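You operate a simulated robot arm through the tools that you are given. There is no shell and no other tool. Be economical: measure what you need, move in short steps, check, and stop when the job is done.

The job below is to be done with a simulated robot arm. You get a single attempt, and the scene is never put back.

## Task
Empty the long pump on the grey mat through the meter's channel B.
Fine: by its own start key; its green plug in the joiner with the yellow cup and blue foot, blue tap open, zero and count first, stop the count after.

The check looks at the end state, three seconds after you hand in, the way a careful person would. Anything else that was tipped, shoved, dropped, spilled or broken makes it a failure.

## Robot
A 6-joint arm with a two-finger parallel gripper, fixed in place. Base frame: the origin is at the foot of the arm, x ahead of it, y to its left, z up. Readings come in m, degrees, newtons and seconds.
With the tool pointing down near the work surface it reaches from about 0.32 to 0.7 m from the base axis. Its first joint turns from -166.0 to 166.0 degrees. Payload 4.1 kg.
Tool frame: the origin (TCP) lies between the finger pads and is the grasp point; the fingertips stand 0.023 m ahead of it; z points along the fingers, y is the line along which they close. The gripper opens to 0.094 m. The fingers are 0.038 m wide and 0.01 m thick; the gripper's body (0.054 by 0.096 m) begins 0.039 m behind the TCP.
Orientation is that of the tool frame in the base frame, as a unit quaternion [x, y, z, w]. With the fingers straight down and closing along the base's y, the tool's x points along the base's -x, its y along +y and its z along -z.

## Interface
- The arm moves only by the tool arm_command. Its argument "moves" is a list of rows, each a list of 3 entries, a list of its own where there are three numbers: the shift along the tool's x, y, z in m, then the turn, a rotation vector about the tool's x, y, z in degrees, then the gripper command, from -1 (fully open) to 1 (shut), values between in proportion. In form: [[[x, y, z], [ax, ay, az], jaw], ...]. A call has 1 to 12 rows; each row shifts and turns the commanded pose from where the row before left it, along the tool's axes as they then stand. A row lasts 0.2 s, in which the tool goes at most 0.05 m and 8.6 degrees; a call with a longer step from one row to the next is refused whole, and so is a gripper value outside its range. Where a pose cannot be reached the arm comes as near as it can. A force on the tool above 40 N (or 10 N above the force at the start of the call, whichever is more), or a blocked arm, ends the call early, and 0.2 s more pass. Each finger travels about 0.045 m/s and halts on what it meets, pressing with about 44 N; the grip force reading is that of the motor and also rises with nothing between the fingers. The clock runs only during rows and for 0.2 s after the last one: add rows that do not move to give the fingers time. It gives the time, the measured TCP pose, the force on the tool (base axes), the opening and the grip force at its end, in the units of the frame above (readings bear some noise), and new pictures: "views" is both (left out), scene, wrist or none.
- Cameras (640 x 400 px; columns grow to the right, rows downward): "scene" is fixed at [0.2099, -0.6501, 1.5162]; the picture's right is [0.94, -0.35, 0.00], its down [-0.12, -0.32, -0.94] and it looks along [0.33, 0.88, -0.34] (base axes); focal length 318 px, centre (320, 200). "wrist" rides on the gripper at [0.086, 0.016, -0.074] in the tool frame; the picture's right is [-0.18, 0.98, 0.00], its down [-0.58, -0.11, -0.81] and it looks along [-0.79, -0.15, 0.59] (tool axes); focal length 243 px, centre (320, 200). There is no depth. A picture from a camera that has moved, and an enlarged one, comes with that camera's place and axes in the base frame and with its lens. The place of the scene camera against the robot may be out by one fixed shift of up to 0.018 m in any direction.
- move_column(by): slides the trunk up (or, below 0, down) by that many m; the arm rides with it, the base frame stays. It gives what a move gives, with no picture.
- inspect(camera, box): a new picture of the part [left, top, right, bottom] of that camera's present view, enlarged. It takes no simulated time.
- finish_job(): hands the job in; it is judged then, once.

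Work in short steps. Places have to be worked out from the pictures, the camera data and where the tool is seen: move nearer, look again, correct. Check each grasp and each placing, and mend what went wrong. You have 120 turns and 170 pictures in all, those below and enlarged ones among them. Open the gripper and draw the arm clear of the work before you hand the job in, unless the task says otherwise; then end with one line.

The tools are called after "Call:" by a JSON object that holds its "op" and its "data". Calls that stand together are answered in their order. arm_command: Moves the arm, as the interface text tells. Its arguments: {"type":"object","properties":{"moves":{"type":"array"},"views":{"type":"string","enum":["both","scene","wrist","none"]}},"required":["moves"]} The other tools are called the same way: move_column (by) slides the trunk up or down; inspect (camera, box) takes an enlarged picture of a part of a camera's view; finish_job () hands the job in.

At the start:

```text
time: 0.0
ee_pos: [0.3052, 0.1974, 1.3072]
orientation: [0.0, 1.0, 0.0, 0.0]
contact_force: [-0.1, 0.2, 0.9]
finger_gap: 0.0942
grasp_force: 0.0
trunk travel left (down, up): [-0.525, 0.065]
```

scene: 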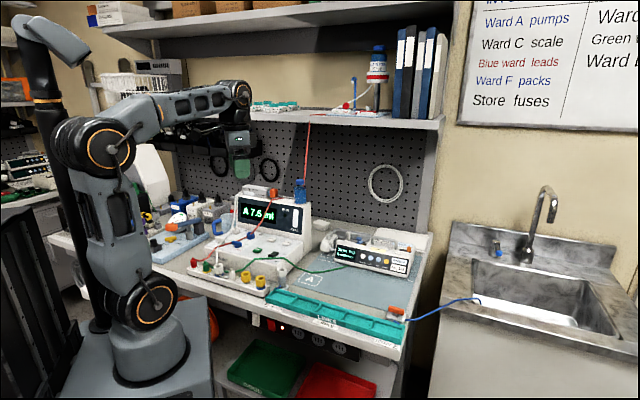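
wrist: 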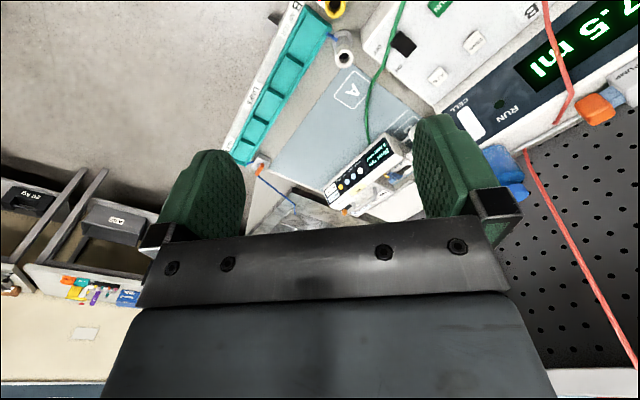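

I begin by looking closely at the bench: the meter, the pump, the leads and joiners.

Call:
{"op": "inspect", "data": {"camera": "scene", "box": [180, 170, 320, 300]}}

Call:
{"op": "inspect", "data": {"camera": "scene", "box": [300, 210, 440, 340]}}

Call:
{"op": "inspect", "data": {"camera": "wrist", "box": [230, 0, 640, 240]}}

```text
3.08 times, centred on (250, 235) of scene
camera zoom: at [0.2099, -0.6501, 1.5162], right [0.94, -0.35, 0.0], down [-0.12, -0.32, -0.94], along [0.33, 0.88, -0.34], focal length 978 px, centre (535, 92)
```

zoom: 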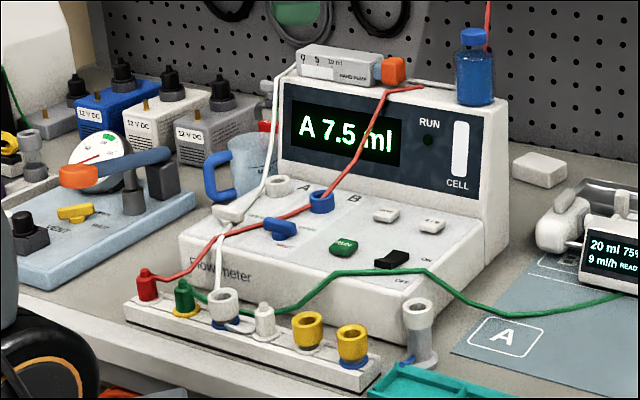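

```text
3.08 times, centred on (370, 275) of scene
camera zoom: at [0.2099, -0.6501, 1.5162], right [0.94, -0.35, 0.0], down [-0.12, -0.32, -0.94], along [0.33, 0.88, -0.34], focal length 978 px, centre (166, -31)
```

zoom: 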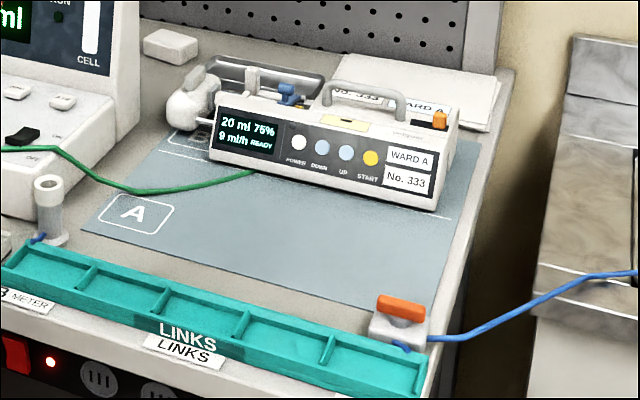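

```text
1.56 times, centred on (435, 120) of wrist
camera zoom: at [0.2192, 0.2146, 1.383], right [0.18, 0.98, 0.0], down [0.58, -0.11, 0.81], along [0.79, -0.15, -0.59], focal length 379 px, centre (140, 325)
```

zoom: 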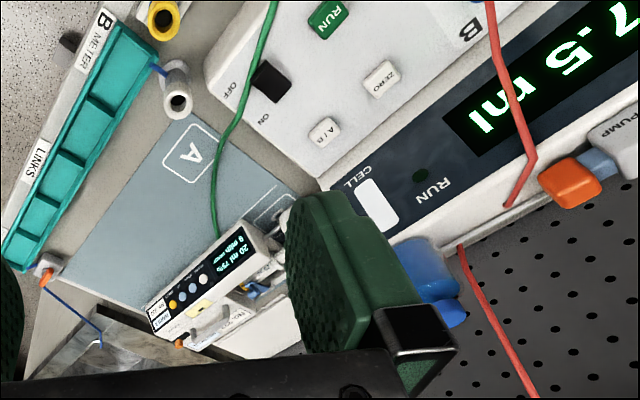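

The pump "No. 333" sits on the grey mat A, the meter has A/B, ZERO, RUN and ON/OFF keys, and the joiner rack is in front of it. I turn the tool about +90° to look at the meter and rack with the wrist camera.

Call:
{"op": "arm_command", "data": {"moves": [[[0, 0, 0], [0, 0, -8.2], -1], [[0, 0, 0], [0, 0, -8.2], -1], [[0, 0, 0], [0, 0, -8.2], -1], [[0, 0, 0], [0, 0, -8.2], -1], [[0, 0, 0], [0, 0, -8.2], -1], [[0, 0, 0], [0, 0, -8.2], -1], [[0, 0, 0], [0, 0, -8.2], -1], [[0, 0, 0], [0, 0, -8.2], -1], [[0, 0, 0], [0, 0, -8.2], -1], [[0, 0, 0], [0, 0, -8.2], -1], [[0, 0, 0], [0, 0, -8.2], -1], [[0, 0, 0], [0, 0, 0], -1]], "views": "both"}}

```text
time: 2.6
ee_pos: [0.3062, 0.1977, 1.3075]
orientation: [0.709, -0.705, 0.0, 0.001]
contact_force: [0.1, 0.4, -0.5]
finger_gap: 0.0938
grasp_force: 0.0
trunk travel left (down, up): [-0.525, 0.065]
camera wrist: at [0.2899, 0.1119, 1.3828], right [-0.98, 0.18, 0.0], down [0.11, 0.58, 0.81], along [0.14, 0.79, -0.59], focal length 243 px, centre (320, 200)
```

scene: 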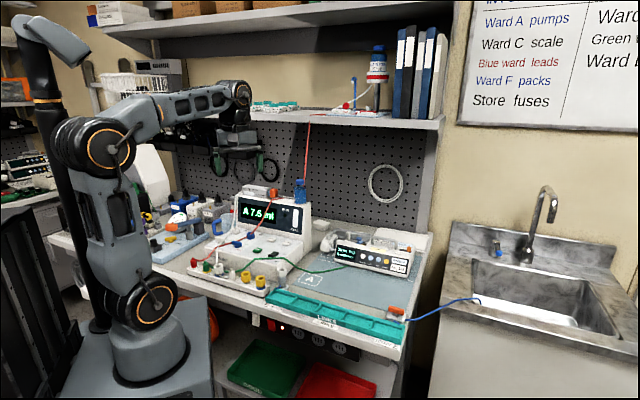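
wrist: 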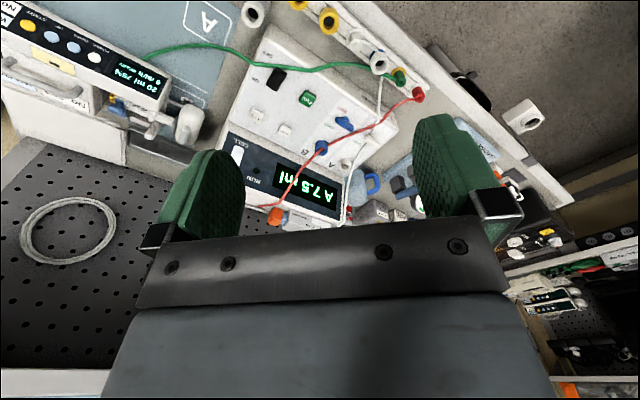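

The rack and meter are now well in view; I enlarge both.

Call:
{"op": "inspect", "data": {"camera": "wrist", "box": [220, 0, 460, 150]}}

Call:
{"op": "inspect", "data": {"camera": "wrist", "box": [0, 0, 240, 150]}}

Call:
{"op": "inspect", "data": {"camera": "scene", "box": [185, 225, 295, 300]}}

```text
2.67 times, centred on (340, 75) of wrist
camera zoom: at [0.2899, 0.1119, 1.3828], right [-0.98, 0.18, 0.0], down [0.11, 0.58, 0.81], along [0.14, 0.79, -0.59], focal length 647 px, centre (267, 533)
```

zoom: 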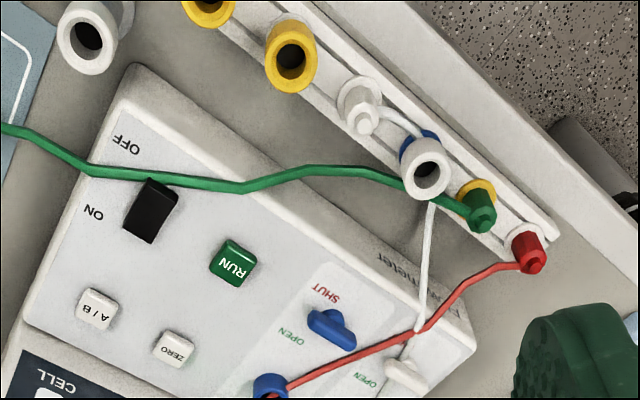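

```text
2.67 times, centred on (120, 75) of wrist
camera zoom: at [0.2899, 0.1119, 1.3828], right [-0.98, 0.18, 0.0], down [0.11, 0.58, 0.81], along [0.14, 0.79, -0.59], focal length 647 px, centre (853, 533)
```

zoom: 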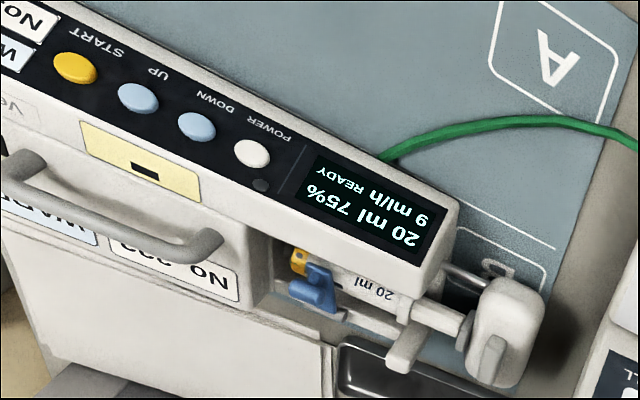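

```text
5.33 times, centred on (240, 262) of scene
camera zoom: at [0.2099, -0.6501, 1.5162], right [0.94, -0.35, 0.0], down [-0.12, -0.32, -0.94], along [0.33, 0.88, -0.34], focal length 1695 px, centre (747, -133)
```

zoom: 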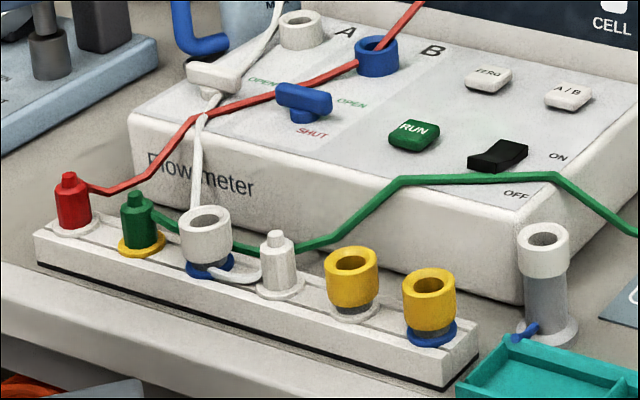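

Rack order seen from the robot: red plug, green plug parked, white cup/blue foot, white plug, yellow cup/white foot, yellow cup/blue foot (far right one). Now I move to look closely at the pump.

Call:
{"op": "arm_command", "data": {"moves": [[[0.018, -0.025, 0.012], [0, 0, 0], -1], [[0.018, -0.025, 0.012], [0, 0, 0], -1], [[0.018, -0.025, 0.012], [0, 0, 0], -1], [[0.018, -0.025, 0.012], [0, 0, 0], -1], [[0.018, -0.025, 0.012], [0, 0, 0], -1], [[0.018, -0.025, 0.012], [0, 0, 0], -1], [[0.018, -0.025, 0.012], [0, 0, 0], -1], [[0.018, -0.025, 0.012], [0, 0, 0], -1], [[0, 0, 0], [0, 0, 0], -1]], "views": "both"}}

```text
time: 4.6
ee_pos: [0.5052, 0.0541, 1.2105]
orientation: [0.708, -0.706, 0.0, 0.0]
contact_force: [0.6, 0.2, 0.0]
finger_gap: 0.0939
grasp_force: 0.1
trunk travel left (down, up): [-0.525, 0.065]
camera wrist: at [0.4905, -0.0315, 1.286], right [-0.98, 0.18, 0.0], down [0.11, 0.58, 0.81], along [0.15, 0.79, -0.59], focal length 243 px, centre (320, 200)
```

scene: 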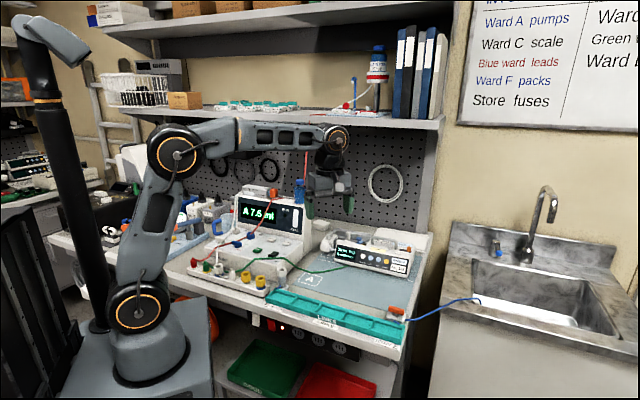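
wrist: 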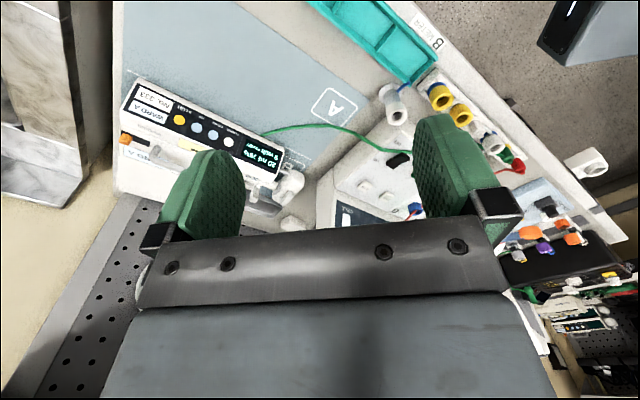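

Enlarging the pump and the meter's taps from here.

Call:
{"op": "inspect", "data": {"camera": "wrist", "box": [110, 70, 310, 230]}}

Call:
{"op": "inspect", "data": {"camera": "scene", "box": [315, 225, 420, 285]}}

```text
2.50 times, centred on (210, 150) of wrist
camera zoom: at [0.4905, -0.0315, 1.286], right [-0.98, 0.18, 0.0], down [0.11, 0.58, 0.81], along [0.15, 0.79, -0.59], focal length 606 px, centre (595, 325)
```

zoom: 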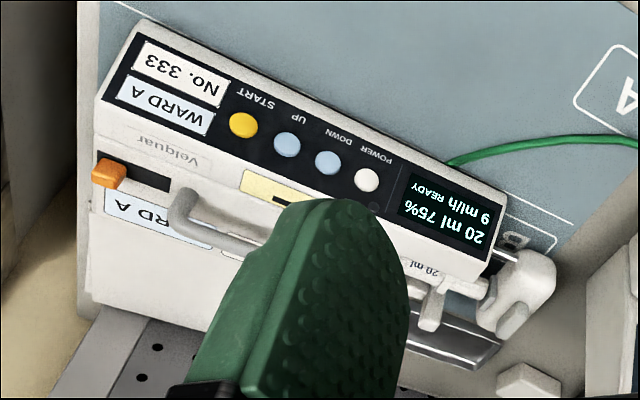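

```text
6.10 times, centred on (368, 255) of scene
camera zoom: at [0.2099, -0.6501, 1.5162], right [0.94, -0.35, 0.0], down [-0.12, -0.32, -0.94], along [0.33, 0.88, -0.34], focal length 1937 px, centre (30, -135)
```

zoom: 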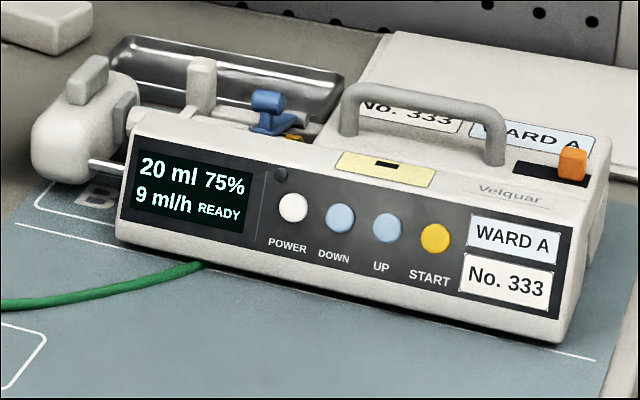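

Triangulation puts the rack's row along about (0.78,-0.63) (bench turned ≈ -40°): yellow/white-foot cup ≈ (0.30,0.26), yellow/blue-foot ≈ (0.34,0.225), green plug ≈ (0.177,0.376). I move above the rack, aligned with it, for a closer look.

Call:
{"op": "arm_command", "data": {"moves": [[[-0.026, 0.034, 0.004], [0, 0, 0], -1], [[-0.026, 0.034, 0.004], [0, 0, 0], -1], [[-0.026, 0.034, 0.004], [0, 0, 0], -1], [[-0.026, 0.034, 0.004], [0, 0, 0], -1], [[-0.026, 0.034, 0.004], [0, 0, 0], -1], [[-0.026, 0.034, 0.004], [0, 0, 0], -1], [[-0.026, 0.034, 0.004], [0, 0, 8], -1], [[-0.026, 0.034, 0.004], [0, 0, 8], -1], [[0, 0, 0.015], [0, 0, 8], -1], [[0, 0, 0.015], [0, 0, 8], -1], [[0, 0, 0.015], [0, 0, 8], -1], [[0, 0, 0.015], [0, 0, 0], -1]], "views": "both"}}

```text
time: 7.2
ee_pos: [0.2377, 0.2654, 1.1196]
orientation: [-0.423, 0.906, 0.0, 0.0]
contact_force: [0.1, -1.0, -0.9]
finger_gap: 0.0938
grasp_force: 0.0
trunk travel left (down, up): [-0.525, 0.065]
camera wrist: at [0.1696, 0.2106, 1.195], right [-0.64, 0.77, 0.0], down [0.46, 0.38, 0.81], along [0.62, 0.51, -0.59], focal length 243 px, centre (320, 200)
```

scene: 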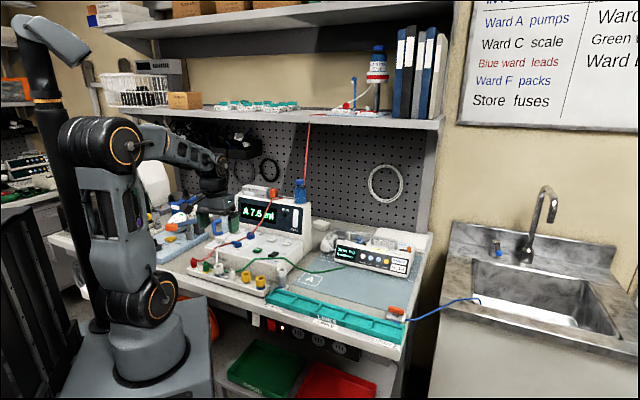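
wrist: 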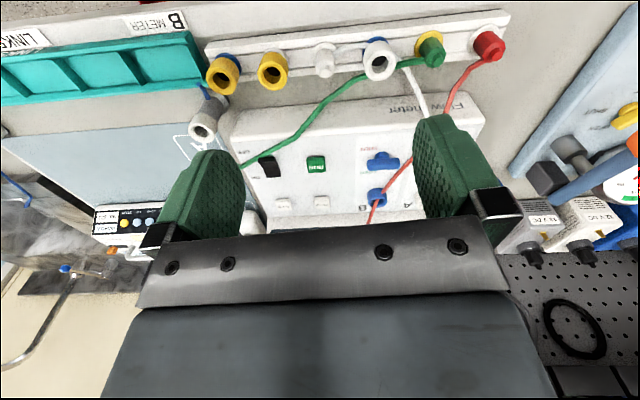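

Call:
{"op": "inspect", "data": {"camera": "wrist", "box": [190, 0, 520, 206]}}

Call:
{"op": "inspect", "data": {"camera": "wrist", "box": [340, 120, 460, 215]}}

```text
1.94 times, centred on (355, 103) of wrist
camera zoom: at [0.1696, 0.2106, 1.195], right [-0.64, 0.77, 0.0], down [0.46, 0.38, 0.81], along [0.62, 0.51, -0.59], focal length 470 px, centre (252, 388)
```

zoom: 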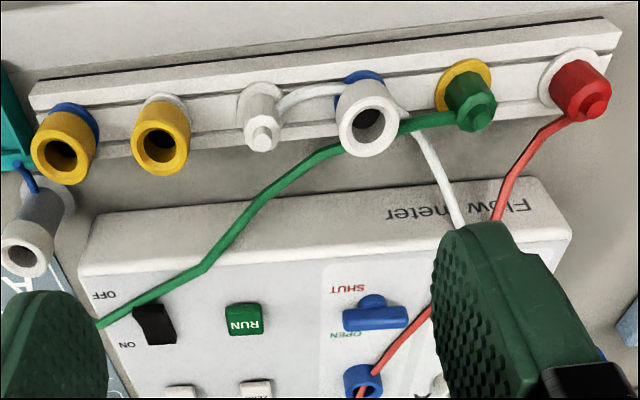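

```text
4.21 times, centred on (400, 168) of wrist
camera zoom: at [0.1696, 0.2106, 1.195], right [-0.64, 0.77, 0.0], down [0.46, 0.38, 0.81], along [0.62, 0.51, -0.59], focal length 1022 px, centre (-17, 337)
```

zoom: 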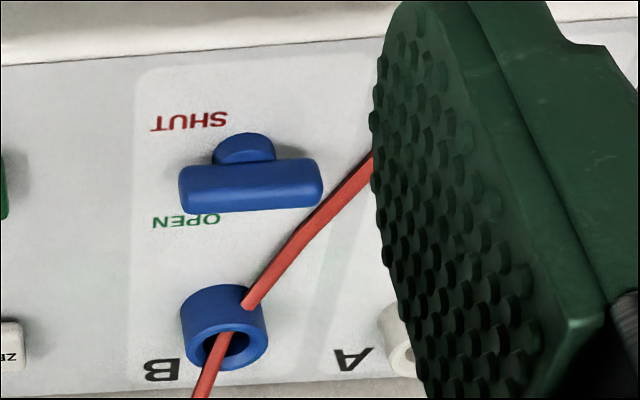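

The bar of the blue tap lies across, near both the SHUT and OPEN marks; I move directly above it for a clearer view (panel ≈ z 0.955).

Call:
{"op": "arm_command", "data": {"moves": [[[-0.03, 0.0115, 0.003], [0, 0, 0], -1], [[-0.03, 0.0115, 0.003], [0, 0, 0], -1], [[-0.03, 0.0115, 0.003], [0, 0, 0], -1], [[-0.03, 0.0115, 0.003], [0, 0, 0], -1], [[-0.03, 0.0115, 0.003], [0, 0, 0], -1], [[0, 0, 0], [0, 0, 0], -1]], "views": "wrist"}}

Call:
{"op": "inspect", "data": {"camera": "wrist", "box": [200, 0, 440, 150]}}

```text
time: 8.6
ee_pos: [0.288, 0.418, 1.1031]
orientation: [-0.424, 0.906, 0.0, 0.0]
contact_force: [0.2, 0.6, -0.4]
finger_gap: 0.0942
grasp_force: 0.1
trunk travel left (down, up): [-0.525, 0.065]
camera wrist: at [0.2209, 0.3627, 1.1793], right [-0.64, 0.77, 0.0], down [0.46, 0.38, 0.81], along [0.62, 0.51, -0.59], focal length 243 px, centre (320, 200)
```

wrist: 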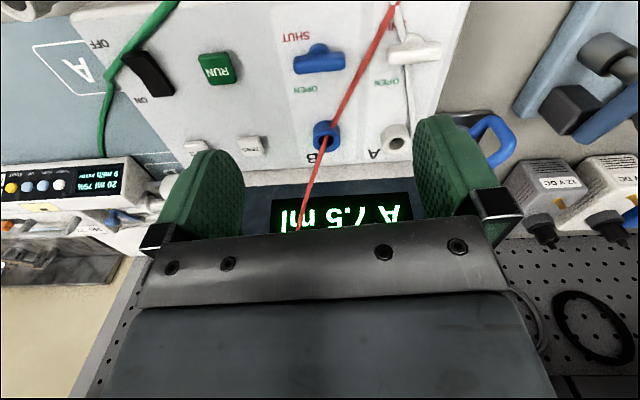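

```text
2.67 times, centred on (320, 75) of wrist
camera zoom: at [0.2209, 0.3627, 1.1793], right [-0.64, 0.77, 0.0], down [0.46, 0.38, 0.81], along [0.62, 0.51, -0.59], focal length 647 px, centre (320, 533)
```

zoom: 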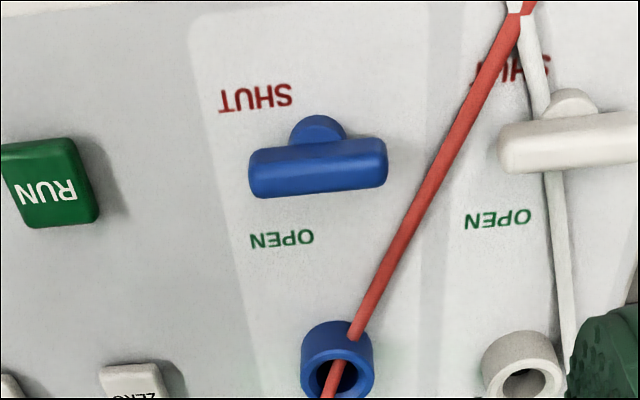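

Handle is symmetric and lies across the line; its stops will tell which way opens. First the green plug: I go above it (≈0.182,0.375) and turn so the fingers close across the rack.

Call:
{"op": "arm_command", "data": {"moves": [[[0.0337, 0.0179, 0], [0, 0, 0], -1], [[0.0337, 0.0179, 0], [0, 0, 0], -1], [[0.0337, 0.0179, 0], [0, 0, 0], -1], [[0, 0, 0.0], [0, 0, 8.5], -1], [[0, 0, 0.0], [0, 0, 8.5], -1], [[0, 0, 0.0], [0, 0, 8.5], -1], [[0, 0, 0.0], [0, 0, 8.5], -1], [[0, 0, 0.0], [0, 0, 8.5], -1], [[0, 0, 0.0], [0, 0, 8.5], -1], [[0, 0, 0.0], [0, 0, 8.5], -1], [[0, 0, 0.0], [0, 0, 8.5], -1], [[0, 0, 0.0], [0, 0, 8.5], -1]], "views": "none"}}

Call:
{"op": "arm_command", "data": {"moves": [[[0, 0, 0.02], [0, 0, 6.5], -0.4], [[0, 0, 0.02], [0, 0, 7], -0.4], [[0, 0, 0.02], [0, 0, 0], -0.4], [[0, 0, 0], [0, 0, 0], -0.4]], "views": "both"}}

```text
time: 11.2
ee_pos: [0.1838, 0.3746, 1.1042]
orientation: [0.229, 0.973, 0.0, 0.0]
contact_force: [-0.1, -0.2, -0.6]
finger_gap: 0.094
grasp_force: 0.1
trunk travel left (down, up): [-0.525, 0.065]
```

```text
time: 12.2
ee_pos: [0.1841, 0.3741, 1.0458]
orientation: [0.341, 0.94, -0.001, 0.0]
contact_force: [0.0, -0.3, 0.0]
finger_gap: 0.066
grasp_force: 0.1
trunk travel left (down, up): [-0.525, 0.065]
camera wrist: at [0.1271, 0.4438, 1.1199], right [0.77, 0.64, 0.0], down [0.38, -0.46, 0.81], along [0.51, -0.62, -0.59], focal length 243 px, centre (320, 200)
```

scene: 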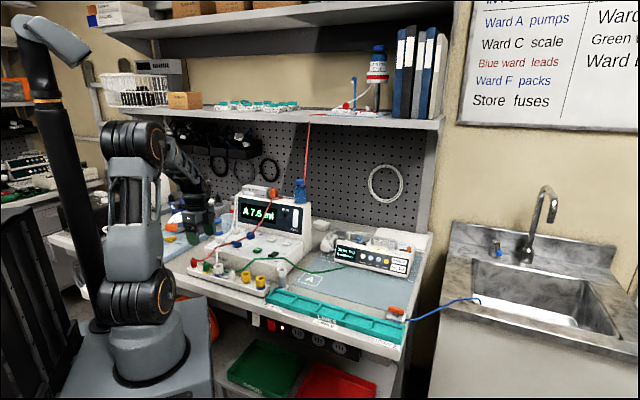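
wrist: 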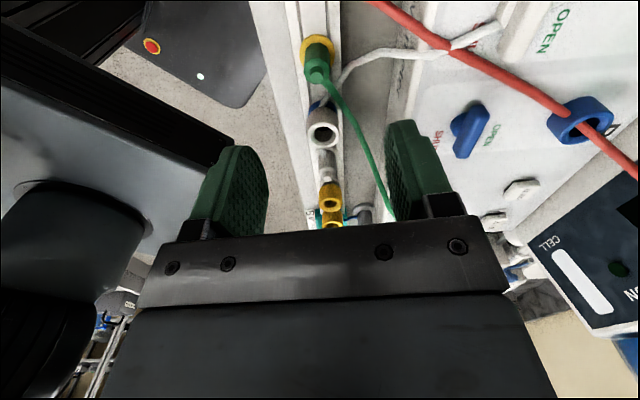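

Aligned with the rack. I zoom in to place the plug exactly.

Call:
{"op": "inspect", "data": {"camera": "wrist", "box": [270, 0, 430, 100]}}

```text
4.00 times, centred on (350, 50) of wrist
camera zoom: at [0.1271, 0.4438, 1.1199], right [0.77, 0.64, 0.0], down [0.38, -0.46, 0.81], along [0.51, -0.62, -0.59], focal length 970 px, centre (200, 800)
```

zoom: 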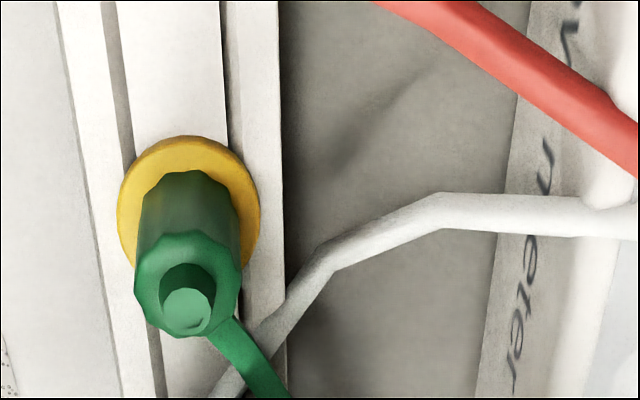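

The plug is nearly straight below (≈3 mm off toward the robot). I descend toward it.

Call:
{"op": "arm_command", "data": {"moves": [[[0, -0.003, 0.025], [0, 0, 0], -0.4], [[0, 0, 0.025], [0, 0, 0], -0.4], [[0, 0, 0.025], [0, 0, 0], -0.4], [[0, 0, 0.02], [0, 0, 0], -0.4], [[0, 0, 0], [0, 0, 0], -0.4]], "views": "both"}}

Call:
{"op": "inspect", "data": {"camera": "scene", "box": [170, 220, 260, 290]}}

```text
time: 13.4
ee_pos: [0.1815, 0.3721, 0.9486]
orientation: [0.341, 0.94, 0.0, 0.001]
contact_force: [0.1, 0.5, -0.3]
finger_gap: 0.0659
grasp_force: 0.0
trunk travel left (down, up): [-0.525, 0.065]
camera wrist: at [0.1253, 0.4411, 1.0248], right [0.77, 0.64, 0.0], down [0.38, -0.46, 0.81], along [0.51, -0.62, -0.59], focal length 243 px, centre (320, 200)
```

scene: 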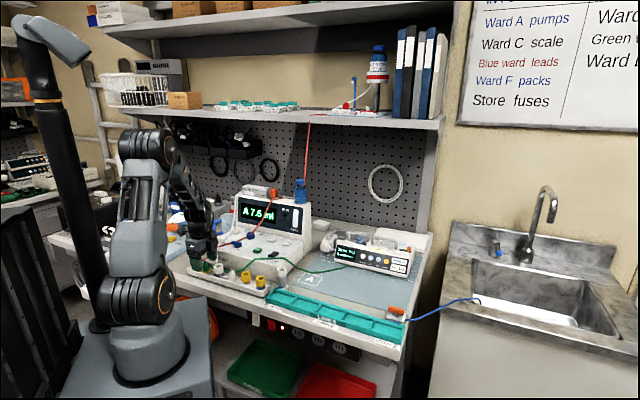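
wrist: 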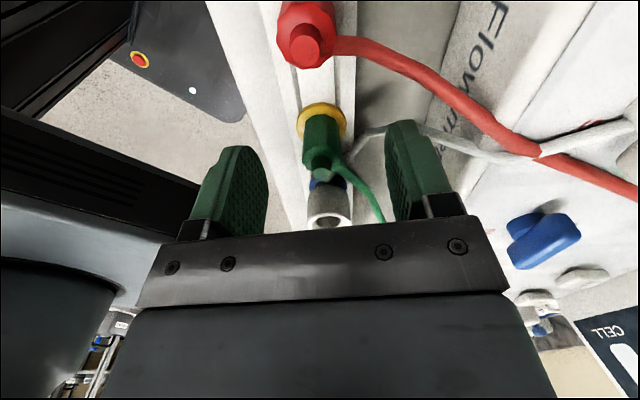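

```text
5.71 times, centred on (215, 255) of scene
camera zoom: at [0.2099, -0.6501, 1.5162], right [0.94, -0.35, 0.0], down [-0.12, -0.32, -0.94], along [0.33, 0.88, -0.34], focal length 1816 px, centre (920, -114)
```

zoom: 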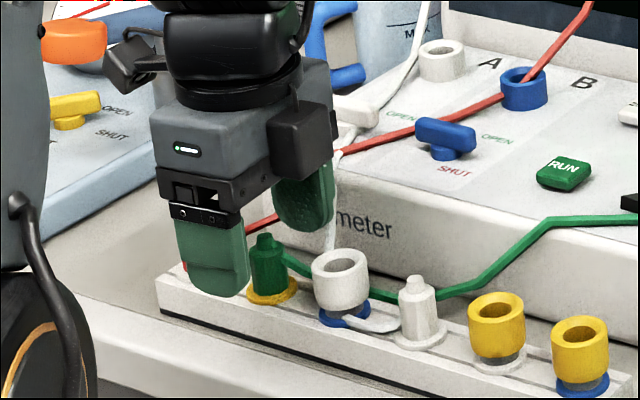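

Plug tip is at z≈0.942, foot at ≈0.898, centered between the fingers. I lower 0.02 m and close gently.

Call:
{"op": "arm_command", "data": {"moves": [[[0, 0, 0.0205], [0, 0, 0], -0.4], [[0, 0, 0], [0, 0, 0], -0.4], [[0, 0, 0], [0, 0, 0], 0.2], [[0, 0, 0], [0, 0, 0], 1], [[0, 0, 0], [0, 0, 0], 1], [[0, 0, 0], [0, 0, 0], 1], [[0, 0, 0], [0, 0, 0], 1]], "views": "both"}}

Call:
{"op": "inspect", "data": {"camera": "wrist", "box": [240, 60, 440, 230]}}

```text
time: 15.0
ee_pos: [0.1816, 0.3718, 0.9298]
orientation: [0.34, 0.94, 0.0, 0.0]
contact_force: [0.4, -0.3, -1.1]
finger_gap: 0.0258
grasp_force: 43.9
trunk travel left (down, up): [-0.525, 0.065]
camera wrist: at [0.1252, 0.4411, 1.0046], right [0.77, 0.64, 0.0], down [0.38, -0.46, 0.81], along [0.51, -0.62, -0.59], focal length 243 px, centre (320, 200)
```

scene: 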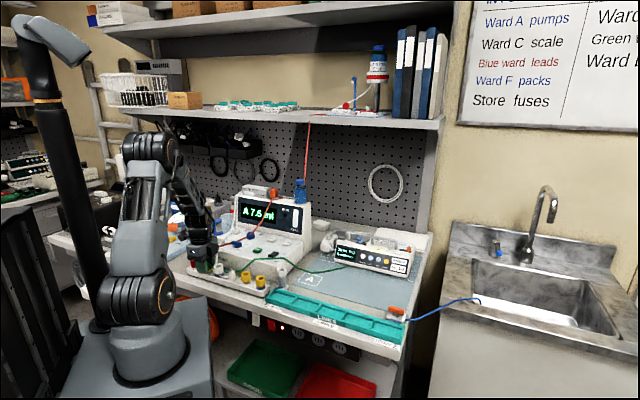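
wrist: 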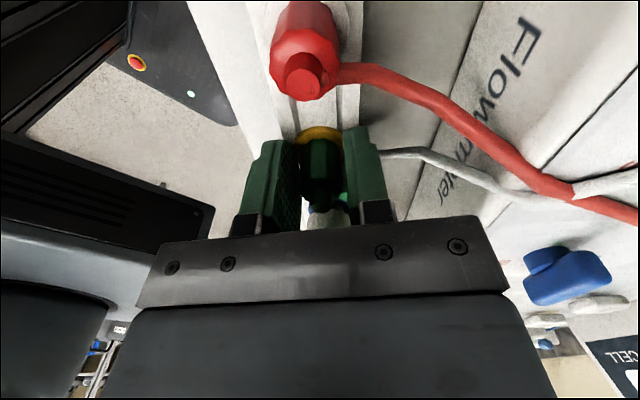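

```text
2.35 times, centred on (340, 145) of wrist
camera zoom: at [0.1252, 0.4411, 1.0046], right [0.77, 0.64, 0.0], down [0.38, -0.46, 0.81], along [0.51, -0.62, -0.59], focal length 571 px, centre (273, 329)
```

zoom: 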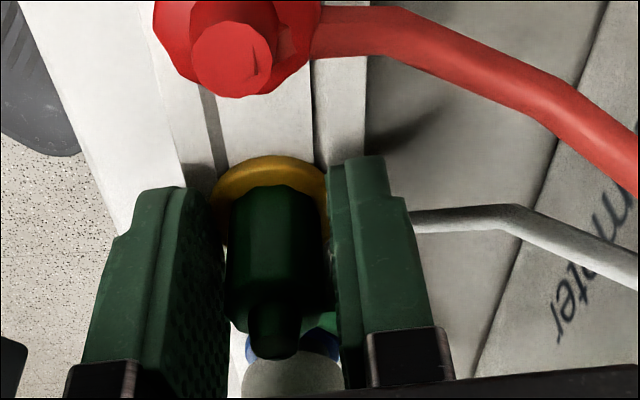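

Gripped (25.8 mm). I lift slowly and check.

Call:
{"op": "arm_command", "data": {"moves": [[[0, 0, -0.01], [0, 0, 0], 1], [[0, 0, -0.015], [0, 0, 0], 1], [[0, 0, -0.02], [0, 0, 0], 1], [[0, 0, -0.02], [0, 0, 0], 1], [[0, 0, 0], [0, 0, 0], 1]], "views": "both"}}

Call:
{"op": "inspect", "data": {"camera": "scene", "box": [170, 210, 280, 290]}}

```text
time: 16.2
ee_pos: [0.1808, 0.3717, 0.9943]
orientation: [0.34, 0.94, 0.0, 0.0]
contact_force: [0.0, -0.4, 0.3]
finger_gap: 0.0186
grasp_force: 43.7
trunk travel left (down, up): [-0.525, 0.065]
camera wrist: at [0.1251, 0.4406, 1.069], right [0.77, 0.64, 0.0], down [0.38, -0.46, 0.81], along [0.51, -0.62, -0.59], focal length 243 px, centre (320, 200)
```

scene: 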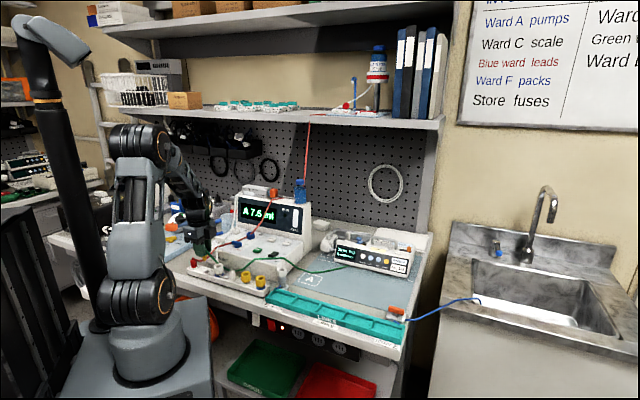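
wrist: 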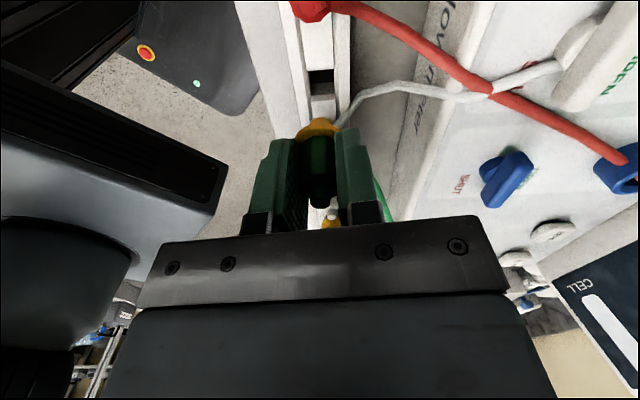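

```text
5.00 times, centred on (225, 250) of scene
camera zoom: at [0.2099, -0.6501, 1.5162], right [0.94, -0.35, 0.0], down [-0.12, -0.32, -0.94], along [0.33, 0.88, -0.34], focal length 1589 px, centre (795, -50)
```

zoom: 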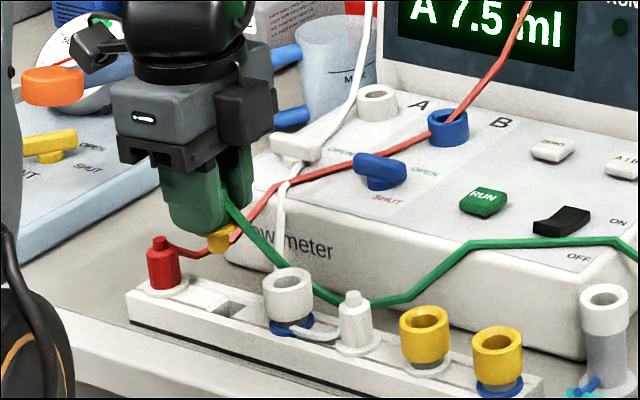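

The plug came up with a yellow collar out of a square hole — so collars/feet mark the fit: yellow collar goes in a yellow cup, blue foot goes in the blue B socket. I check how the plug sits in the fingers and look at socket B.

Call:
{"op": "inspect", "data": {"camera": "wrist", "box": [240, 80, 400, 240]}}

Call:
{"op": "inspect", "data": {"camera": "scene", "box": [195, 240, 235, 268]}}

Call:
{"op": "inspect", "data": {"camera": "scene", "box": [230, 210, 310, 262]}}

```text
2.50 times, centred on (320, 160) of wrist
camera zoom: at [0.1251, 0.4406, 1.069], right [0.77, 0.64, 0.0], down [0.38, -0.46, 0.81], along [0.51, -0.62, -0.59], focal length 606 px, centre (320, 300)
```

zoom: 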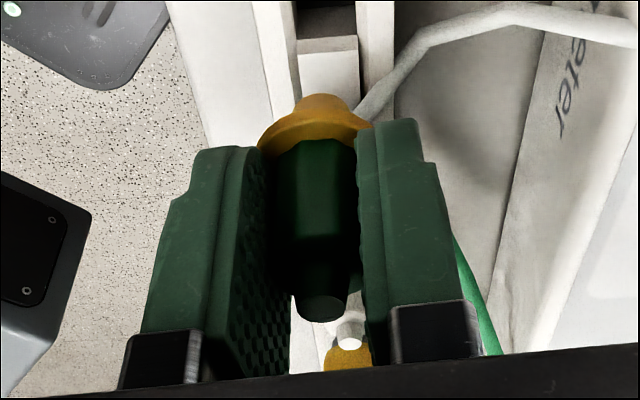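

```text
14.29 times, centred on (215, 254) of scene
camera zoom: at [0.2099, -0.6501, 1.5162], right [0.94, -0.35, 0.0], down [-0.12, -0.32, -0.94], along [0.33, 0.88, -0.34], focal length 4540 px, centre (1820, -571)
```

zoom: 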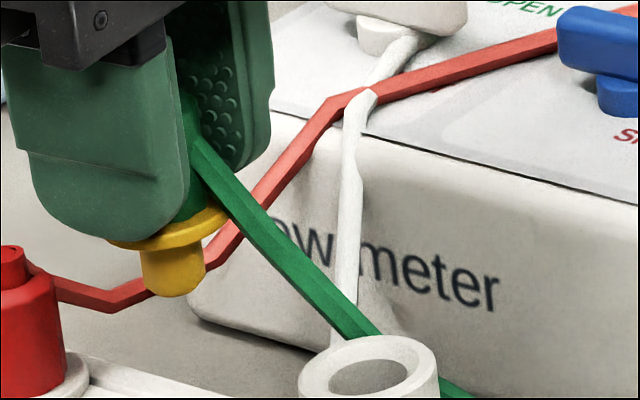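

```text
7.69 times, centred on (270, 236) of scene
camera zoom: at [0.2099, -0.6501, 1.5162], right [0.94, -0.35, 0.0], down [-0.12, -0.32, -0.94], along [0.33, 0.88, -0.34], focal length 2445 px, centre (705, -77)
```

zoom: 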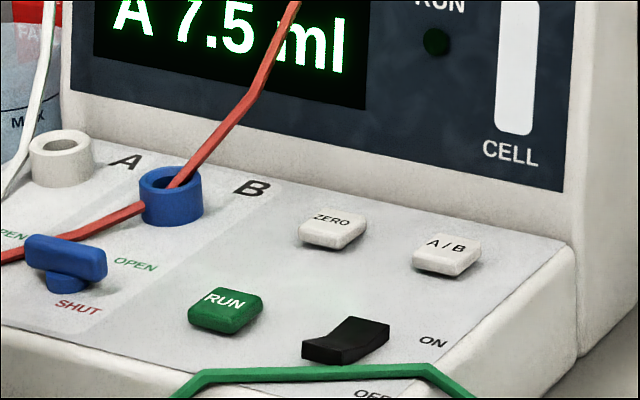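

The plug is held square. The joiner must first go into socket B, so I put the plug back in its own hole for the moment.

Call:
{"op": "arm_command", "data": {"moves": [[[0, 0, 0.02], [0, 0, 0], 1], [[0, 0, 0.02], [0, 0, 0], 1], [[0, 0, 0.015], [0, 0, 0], 1], [[0, 0, 0.009], [0, 0, 0], 1], [[0, 0, 0], [0, 0, 0], 1]], "views": "wrist"}}

Call:
{"op": "inspect", "data": {"camera": "scene", "box": [180, 230, 260, 290]}}

```text
time: 17.4
ee_pos: [0.1814, 0.3715, 0.9305]
orientation: [0.341, 0.94, 0.001, 0.0]
contact_force: [0.1, -0.6, 22.3]
finger_gap: 0.0184
grasp_force: 44.3
trunk travel left (down, up): [-0.525, 0.065]
camera wrist: at [0.1254, 0.4404, 1.0067], right [0.77, 0.64, 0.0], down [0.38, -0.46, 0.81], along [0.51, -0.62, -0.59], focal length 243 px, centre (320, 200)
```

wrist: 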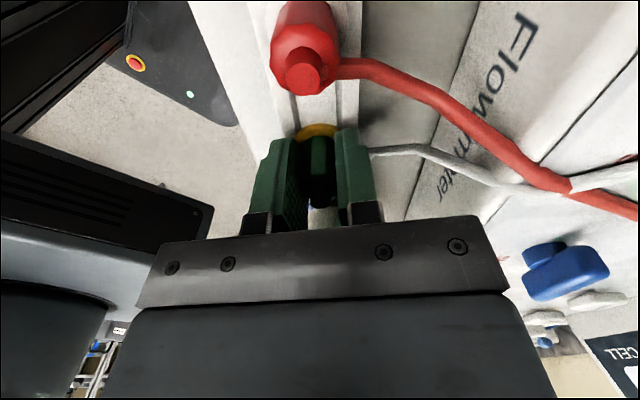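

```text
6.67 times, centred on (220, 260) of scene
camera zoom: at [0.2099, -0.6501, 1.5162], right [0.94, -0.35, 0.0], down [-0.12, -0.32, -0.94], along [0.33, 0.88, -0.34], focal length 2119 px, centre (987, -200)
```

zoom: 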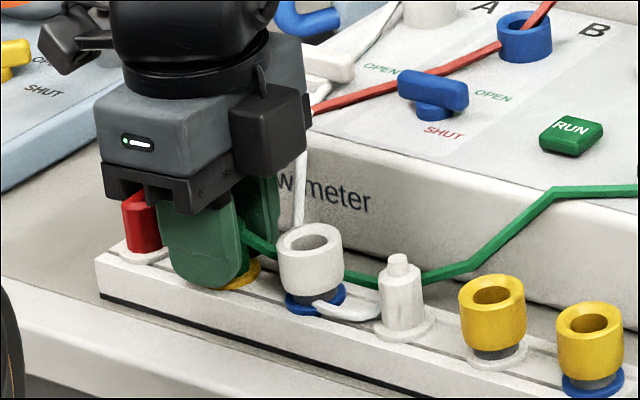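

Seated (22 N support). I open, and rise clear.

Call:
{"op": "arm_command", "data": {"moves": [[[0, 0, 0], [0, 0, 0], -0.2], [[0, 0, 0], [0, 0, 0], -0.4], [[0, 0, 0], [0, 0, 0], -0.4], [[0, 0, 0], [0, 0, 0], -0.4], [[0, 0, -0.025], [0, 0, 0], -0.4], [[0, 0, -0.03], [0, 0, 0], -0.4], [[0, 0, -0.03], [0, 0, 0], -0.4], [[0, 0, -0.03], [0, 0, 0], -0.4], [[0, 0, 0], [0, 0, 0], -0.4]], "views": "both"}}

Call:
{"op": "inspect", "data": {"camera": "scene", "box": [180, 220, 280, 295]}}

```text
time: 19.4
ee_pos: [0.1818, 0.3725, 1.0449]
orientation: [0.341, 0.94, 0.0, 0.001]
contact_force: [-0.4, -0.1, 0.3]
finger_gap: 0.0656
grasp_force: 0.1
trunk travel left (down, up): [-0.525, 0.065]
camera wrist: at [0.1251, 0.4408, 1.1209], right [0.77, 0.64, 0.0], down [0.38, -0.46, 0.81], along [0.51, -0.62, -0.59], focal length 243 px, centre (320, 200)
```

scene: 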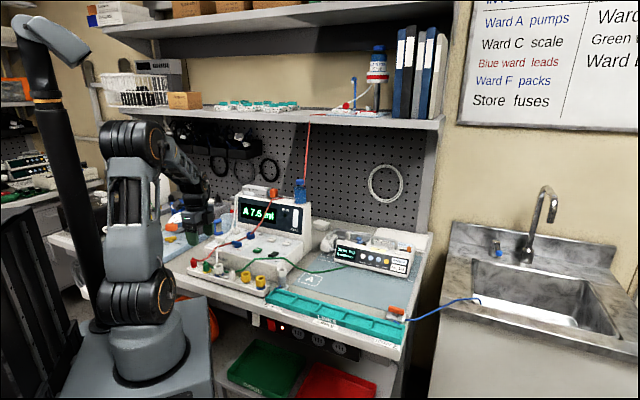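
wrist: 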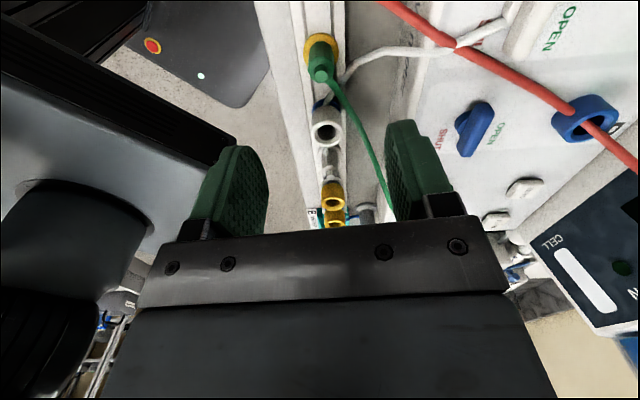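

```text
5.33 times, centred on (230, 258) of scene
camera zoom: at [0.2099, -0.6501, 1.5162], right [0.94, -0.35, 0.0], down [-0.12, -0.32, -0.94], along [0.33, 0.88, -0.34], focal length 1695 px, centre (800, -107)
```

zoom: 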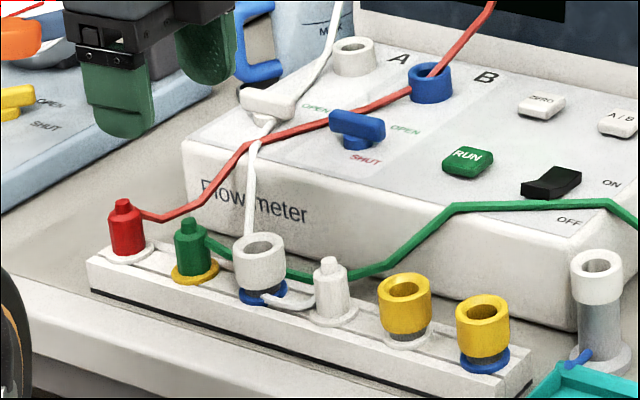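

Plug is back upright. I look at socket B and the red hose from this side.

Call:
{"op": "inspect", "data": {"camera": "wrist", "box": [440, 60, 640, 200]}}

Call:
{"op": "inspect", "data": {"camera": "scene", "box": [235, 170, 335, 250]}}

```text
2.86 times, centred on (540, 130) of wrist
camera zoom: at [0.1251, 0.4408, 1.1209], right [0.77, 0.64, 0.0], down [0.38, -0.46, 0.81], along [0.51, -0.62, -0.59], focal length 693 px, centre (-309, 400)
```

zoom: 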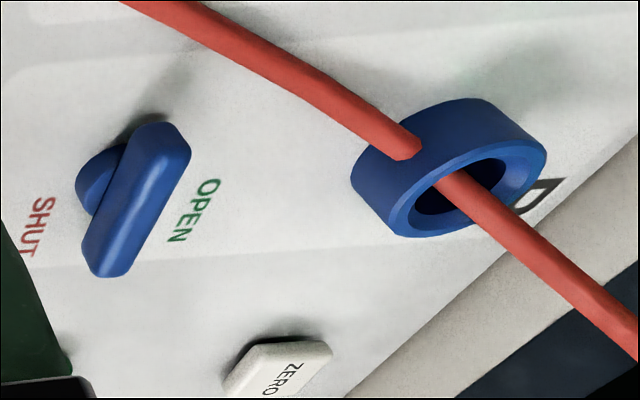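

```text
5.00 times, centred on (285, 210) of scene
camera zoom: at [0.2099, -0.6501, 1.5162], right [0.94, -0.35, 0.0], down [-0.12, -0.32, -0.94], along [0.33, 0.88, -0.34], focal length 1589 px, centre (495, 150)
```

zoom: 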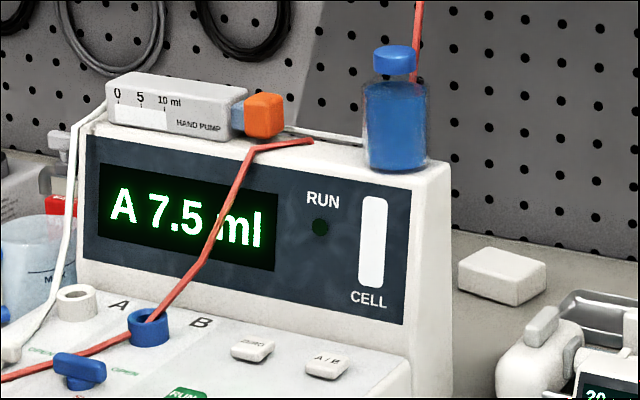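

The hose visibly passes through the socket wall, so it is only drawn there. I move along the rack to above the yellow cup with the blue foot.

Call:
{"op": "arm_command", "data": {"moves": [[[-0.0376, -0.0034, 0], [0, 0, 0], -0.4], [[-0.0376, -0.0034, 0], [0, 0, 0], -0.4], [[-0.0376, -0.0034, 0], [0, 0, 0], -0.4], [[-0.0376, -0.0034, 0], [0, 0, 0], -0.4], [[-0.0376, -0.0034, 0], [0, 0, 0], -0.4], [[-0.0376, -0.0034, 0], [0, 0, 5], -0.4], [[0, 0, 0], [0, 0, 0], -0.4]], "views": "wrist"}}

Call:
{"op": "inspect", "data": {"camera": "wrist", "box": [240, 0, 400, 120]}}

```text
time: 21.0
ee_pos: [0.3428, 0.2119, 1.0473]
orientation: [0.382, 0.924, 0.001, 0.0]
contact_force: [-0.6, -0.5, -0.3]
finger_gap: 0.0657
grasp_force: 0.1
trunk travel left (down, up): [-0.525, 0.065]
camera wrist: at [0.2923, 0.2852, 1.1215], right [0.82, 0.57, 0.0], down [0.34, -0.49, 0.81], along [0.46, -0.66, -0.59], focal length 243 px, centre (320, 200)
```

wrist: 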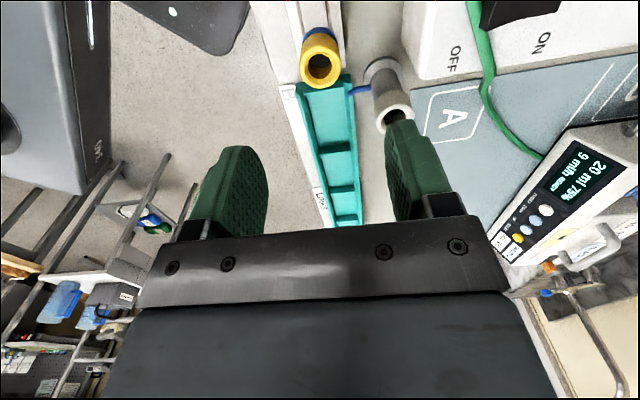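

```text
3.33 times, centred on (320, 60) of wrist
camera zoom: at [0.2923, 0.2852, 1.1215], right [0.82, 0.57, 0.0], down [0.34, -0.49, 0.81], along [0.46, -0.66, -0.59], focal length 809 px, centre (320, 667)
```

zoom: 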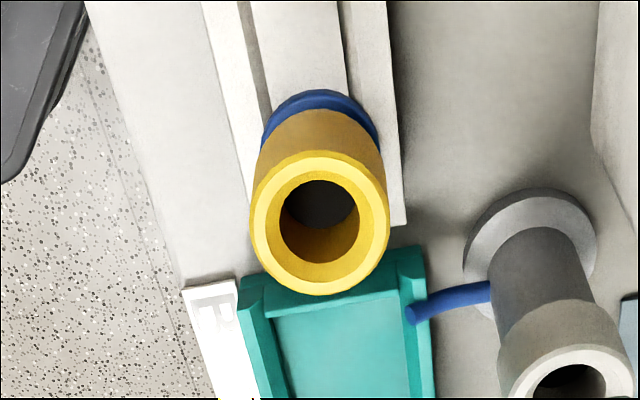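

Cup is at ≈(0.342,0.2135), top z≈0.932. I narrow the opening to ≈46 mm and descend around it.

Call:
{"op": "arm_command", "data": {"moves": [[[0.0015, 0.0005, 0.03], [0, 0, 0], 0.0], [[0, 0, 0.03], [0, 0, 0], 0.0], [[0, 0, 0.03], [0, 0, 0], 0.0], [[0, 0, 0], [0, 0, 0], 0.0]], "views": "both"}}

Call:
{"op": "inspect", "data": {"camera": "scene", "box": [220, 230, 310, 300]}}

```text
time: 22.0
ee_pos: [0.3411, 0.2133, 0.9574]
orientation: [0.381, 0.925, 0.0, 0.0]
contact_force: [0.6, -0.4, 0.6]
finger_gap: 0.0472
grasp_force: 0.0
trunk travel left (down, up): [-0.525, 0.065]
camera wrist: at [0.291, 0.2862, 1.031], right [0.82, 0.57, 0.0], down [0.34, -0.49, 0.81], along [0.46, -0.66, -0.59], focal length 243 px, centre (320, 200)
```

scene: 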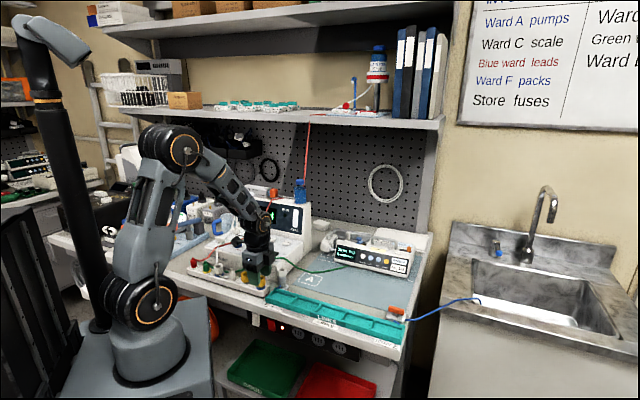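
wrist: 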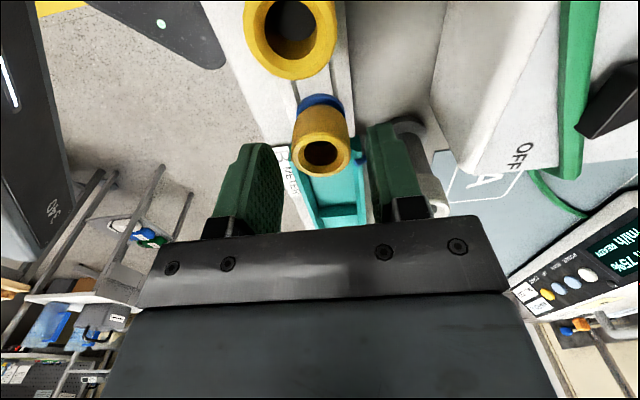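

```text
5.71 times, centred on (265, 265) of scene
camera zoom: at [0.2099, -0.6501, 1.5162], right [0.94, -0.35, 0.0], down [-0.12, -0.32, -0.94], along [0.33, 0.88, -0.34], focal length 1816 px, centre (634, -171)
```

zoom: 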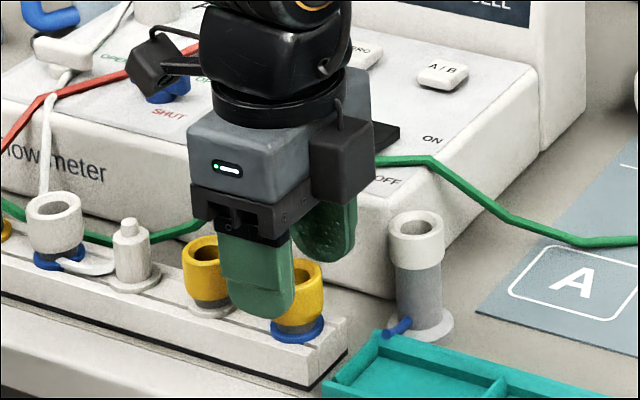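

Well aligned. Down 31 mm, then close on the cup.

Call:
{"op": "arm_command", "data": {"moves": [[[-0.001, 0, 0.016], [0, 0, 0], 0.0], [[0, 0, 0.015], [0, 0, 0], 0.0], [[0, 0, 0], [0, 0, 0], 0.0], [[0, 0, 0], [0, 0, 0], 1], [[0, 0, 0], [0, 0, 0], 1], [[0, 0, 0], [0, 0, 0], 1], [[0, 0, 0], [0, 0, 0], 1]], "views": "wrist"}}

Call:
{"op": "inspect", "data": {"camera": "scene", "box": [220, 230, 310, 300]}}

```text
time: 23.6
ee_pos: [0.3414, 0.2124, 0.924]
orientation: [0.382, 0.924, 0.0, 0.0]
contact_force: [2.5, 3.6, -3.2]
finger_gap: 0.0388
grasp_force: 45.1
trunk travel left (down, up): [-0.525, 0.065]
camera wrist: at [0.2919, 0.2861, 0.9997], right [0.82, 0.57, 0.0], down [0.33, -0.49, 0.81], along [0.46, -0.66, -0.59], focal length 243 px, centre (320, 200)
```

wrist: 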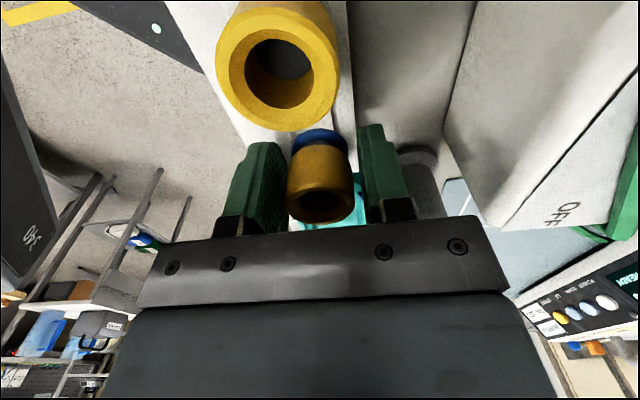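

```text
5.71 times, centred on (265, 265) of scene
camera zoom: at [0.2099, -0.6501, 1.5162], right [0.94, -0.35, 0.0], down [-0.12, -0.32, -0.94], along [0.33, 0.88, -0.34], focal length 1816 px, centre (634, -171)
```

zoom: 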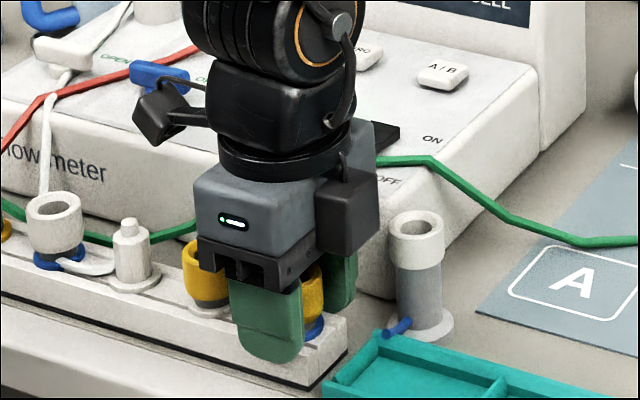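

The gap reads 38.8 mm and may still be settling; I wait a moment with the grip on.

Call:
{"op": "arm_command", "data": {"moves": [[[0, 0, 0], [0, 0, 0], 1], [[0, 0, 0], [0, 0, 0], 1], [[0, 0, 0], [0, 0, 0], 1], [[0, 0, 0], [0, 0, 0], 1]], "views": "wrist"}}

```text
time: 24.6
ee_pos: [0.3417, 0.2118, 0.924]
orientation: [0.382, 0.924, 0.0, 0.0]
contact_force: [3.3, 4.1, -3.6]
finger_gap: 0.0387
grasp_force: 45.3
trunk travel left (down, up): [-0.525, 0.065]
camera wrist: at [0.2919, 0.2861, 0.9997], right [0.82, 0.57, 0.0], down [0.34, -0.49, 0.81], along [0.46, -0.66, -0.59], focal length 243 px, centre (320, 200)
```

wrist: 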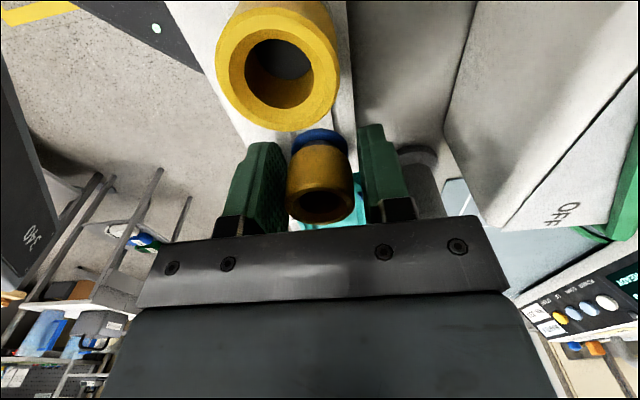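

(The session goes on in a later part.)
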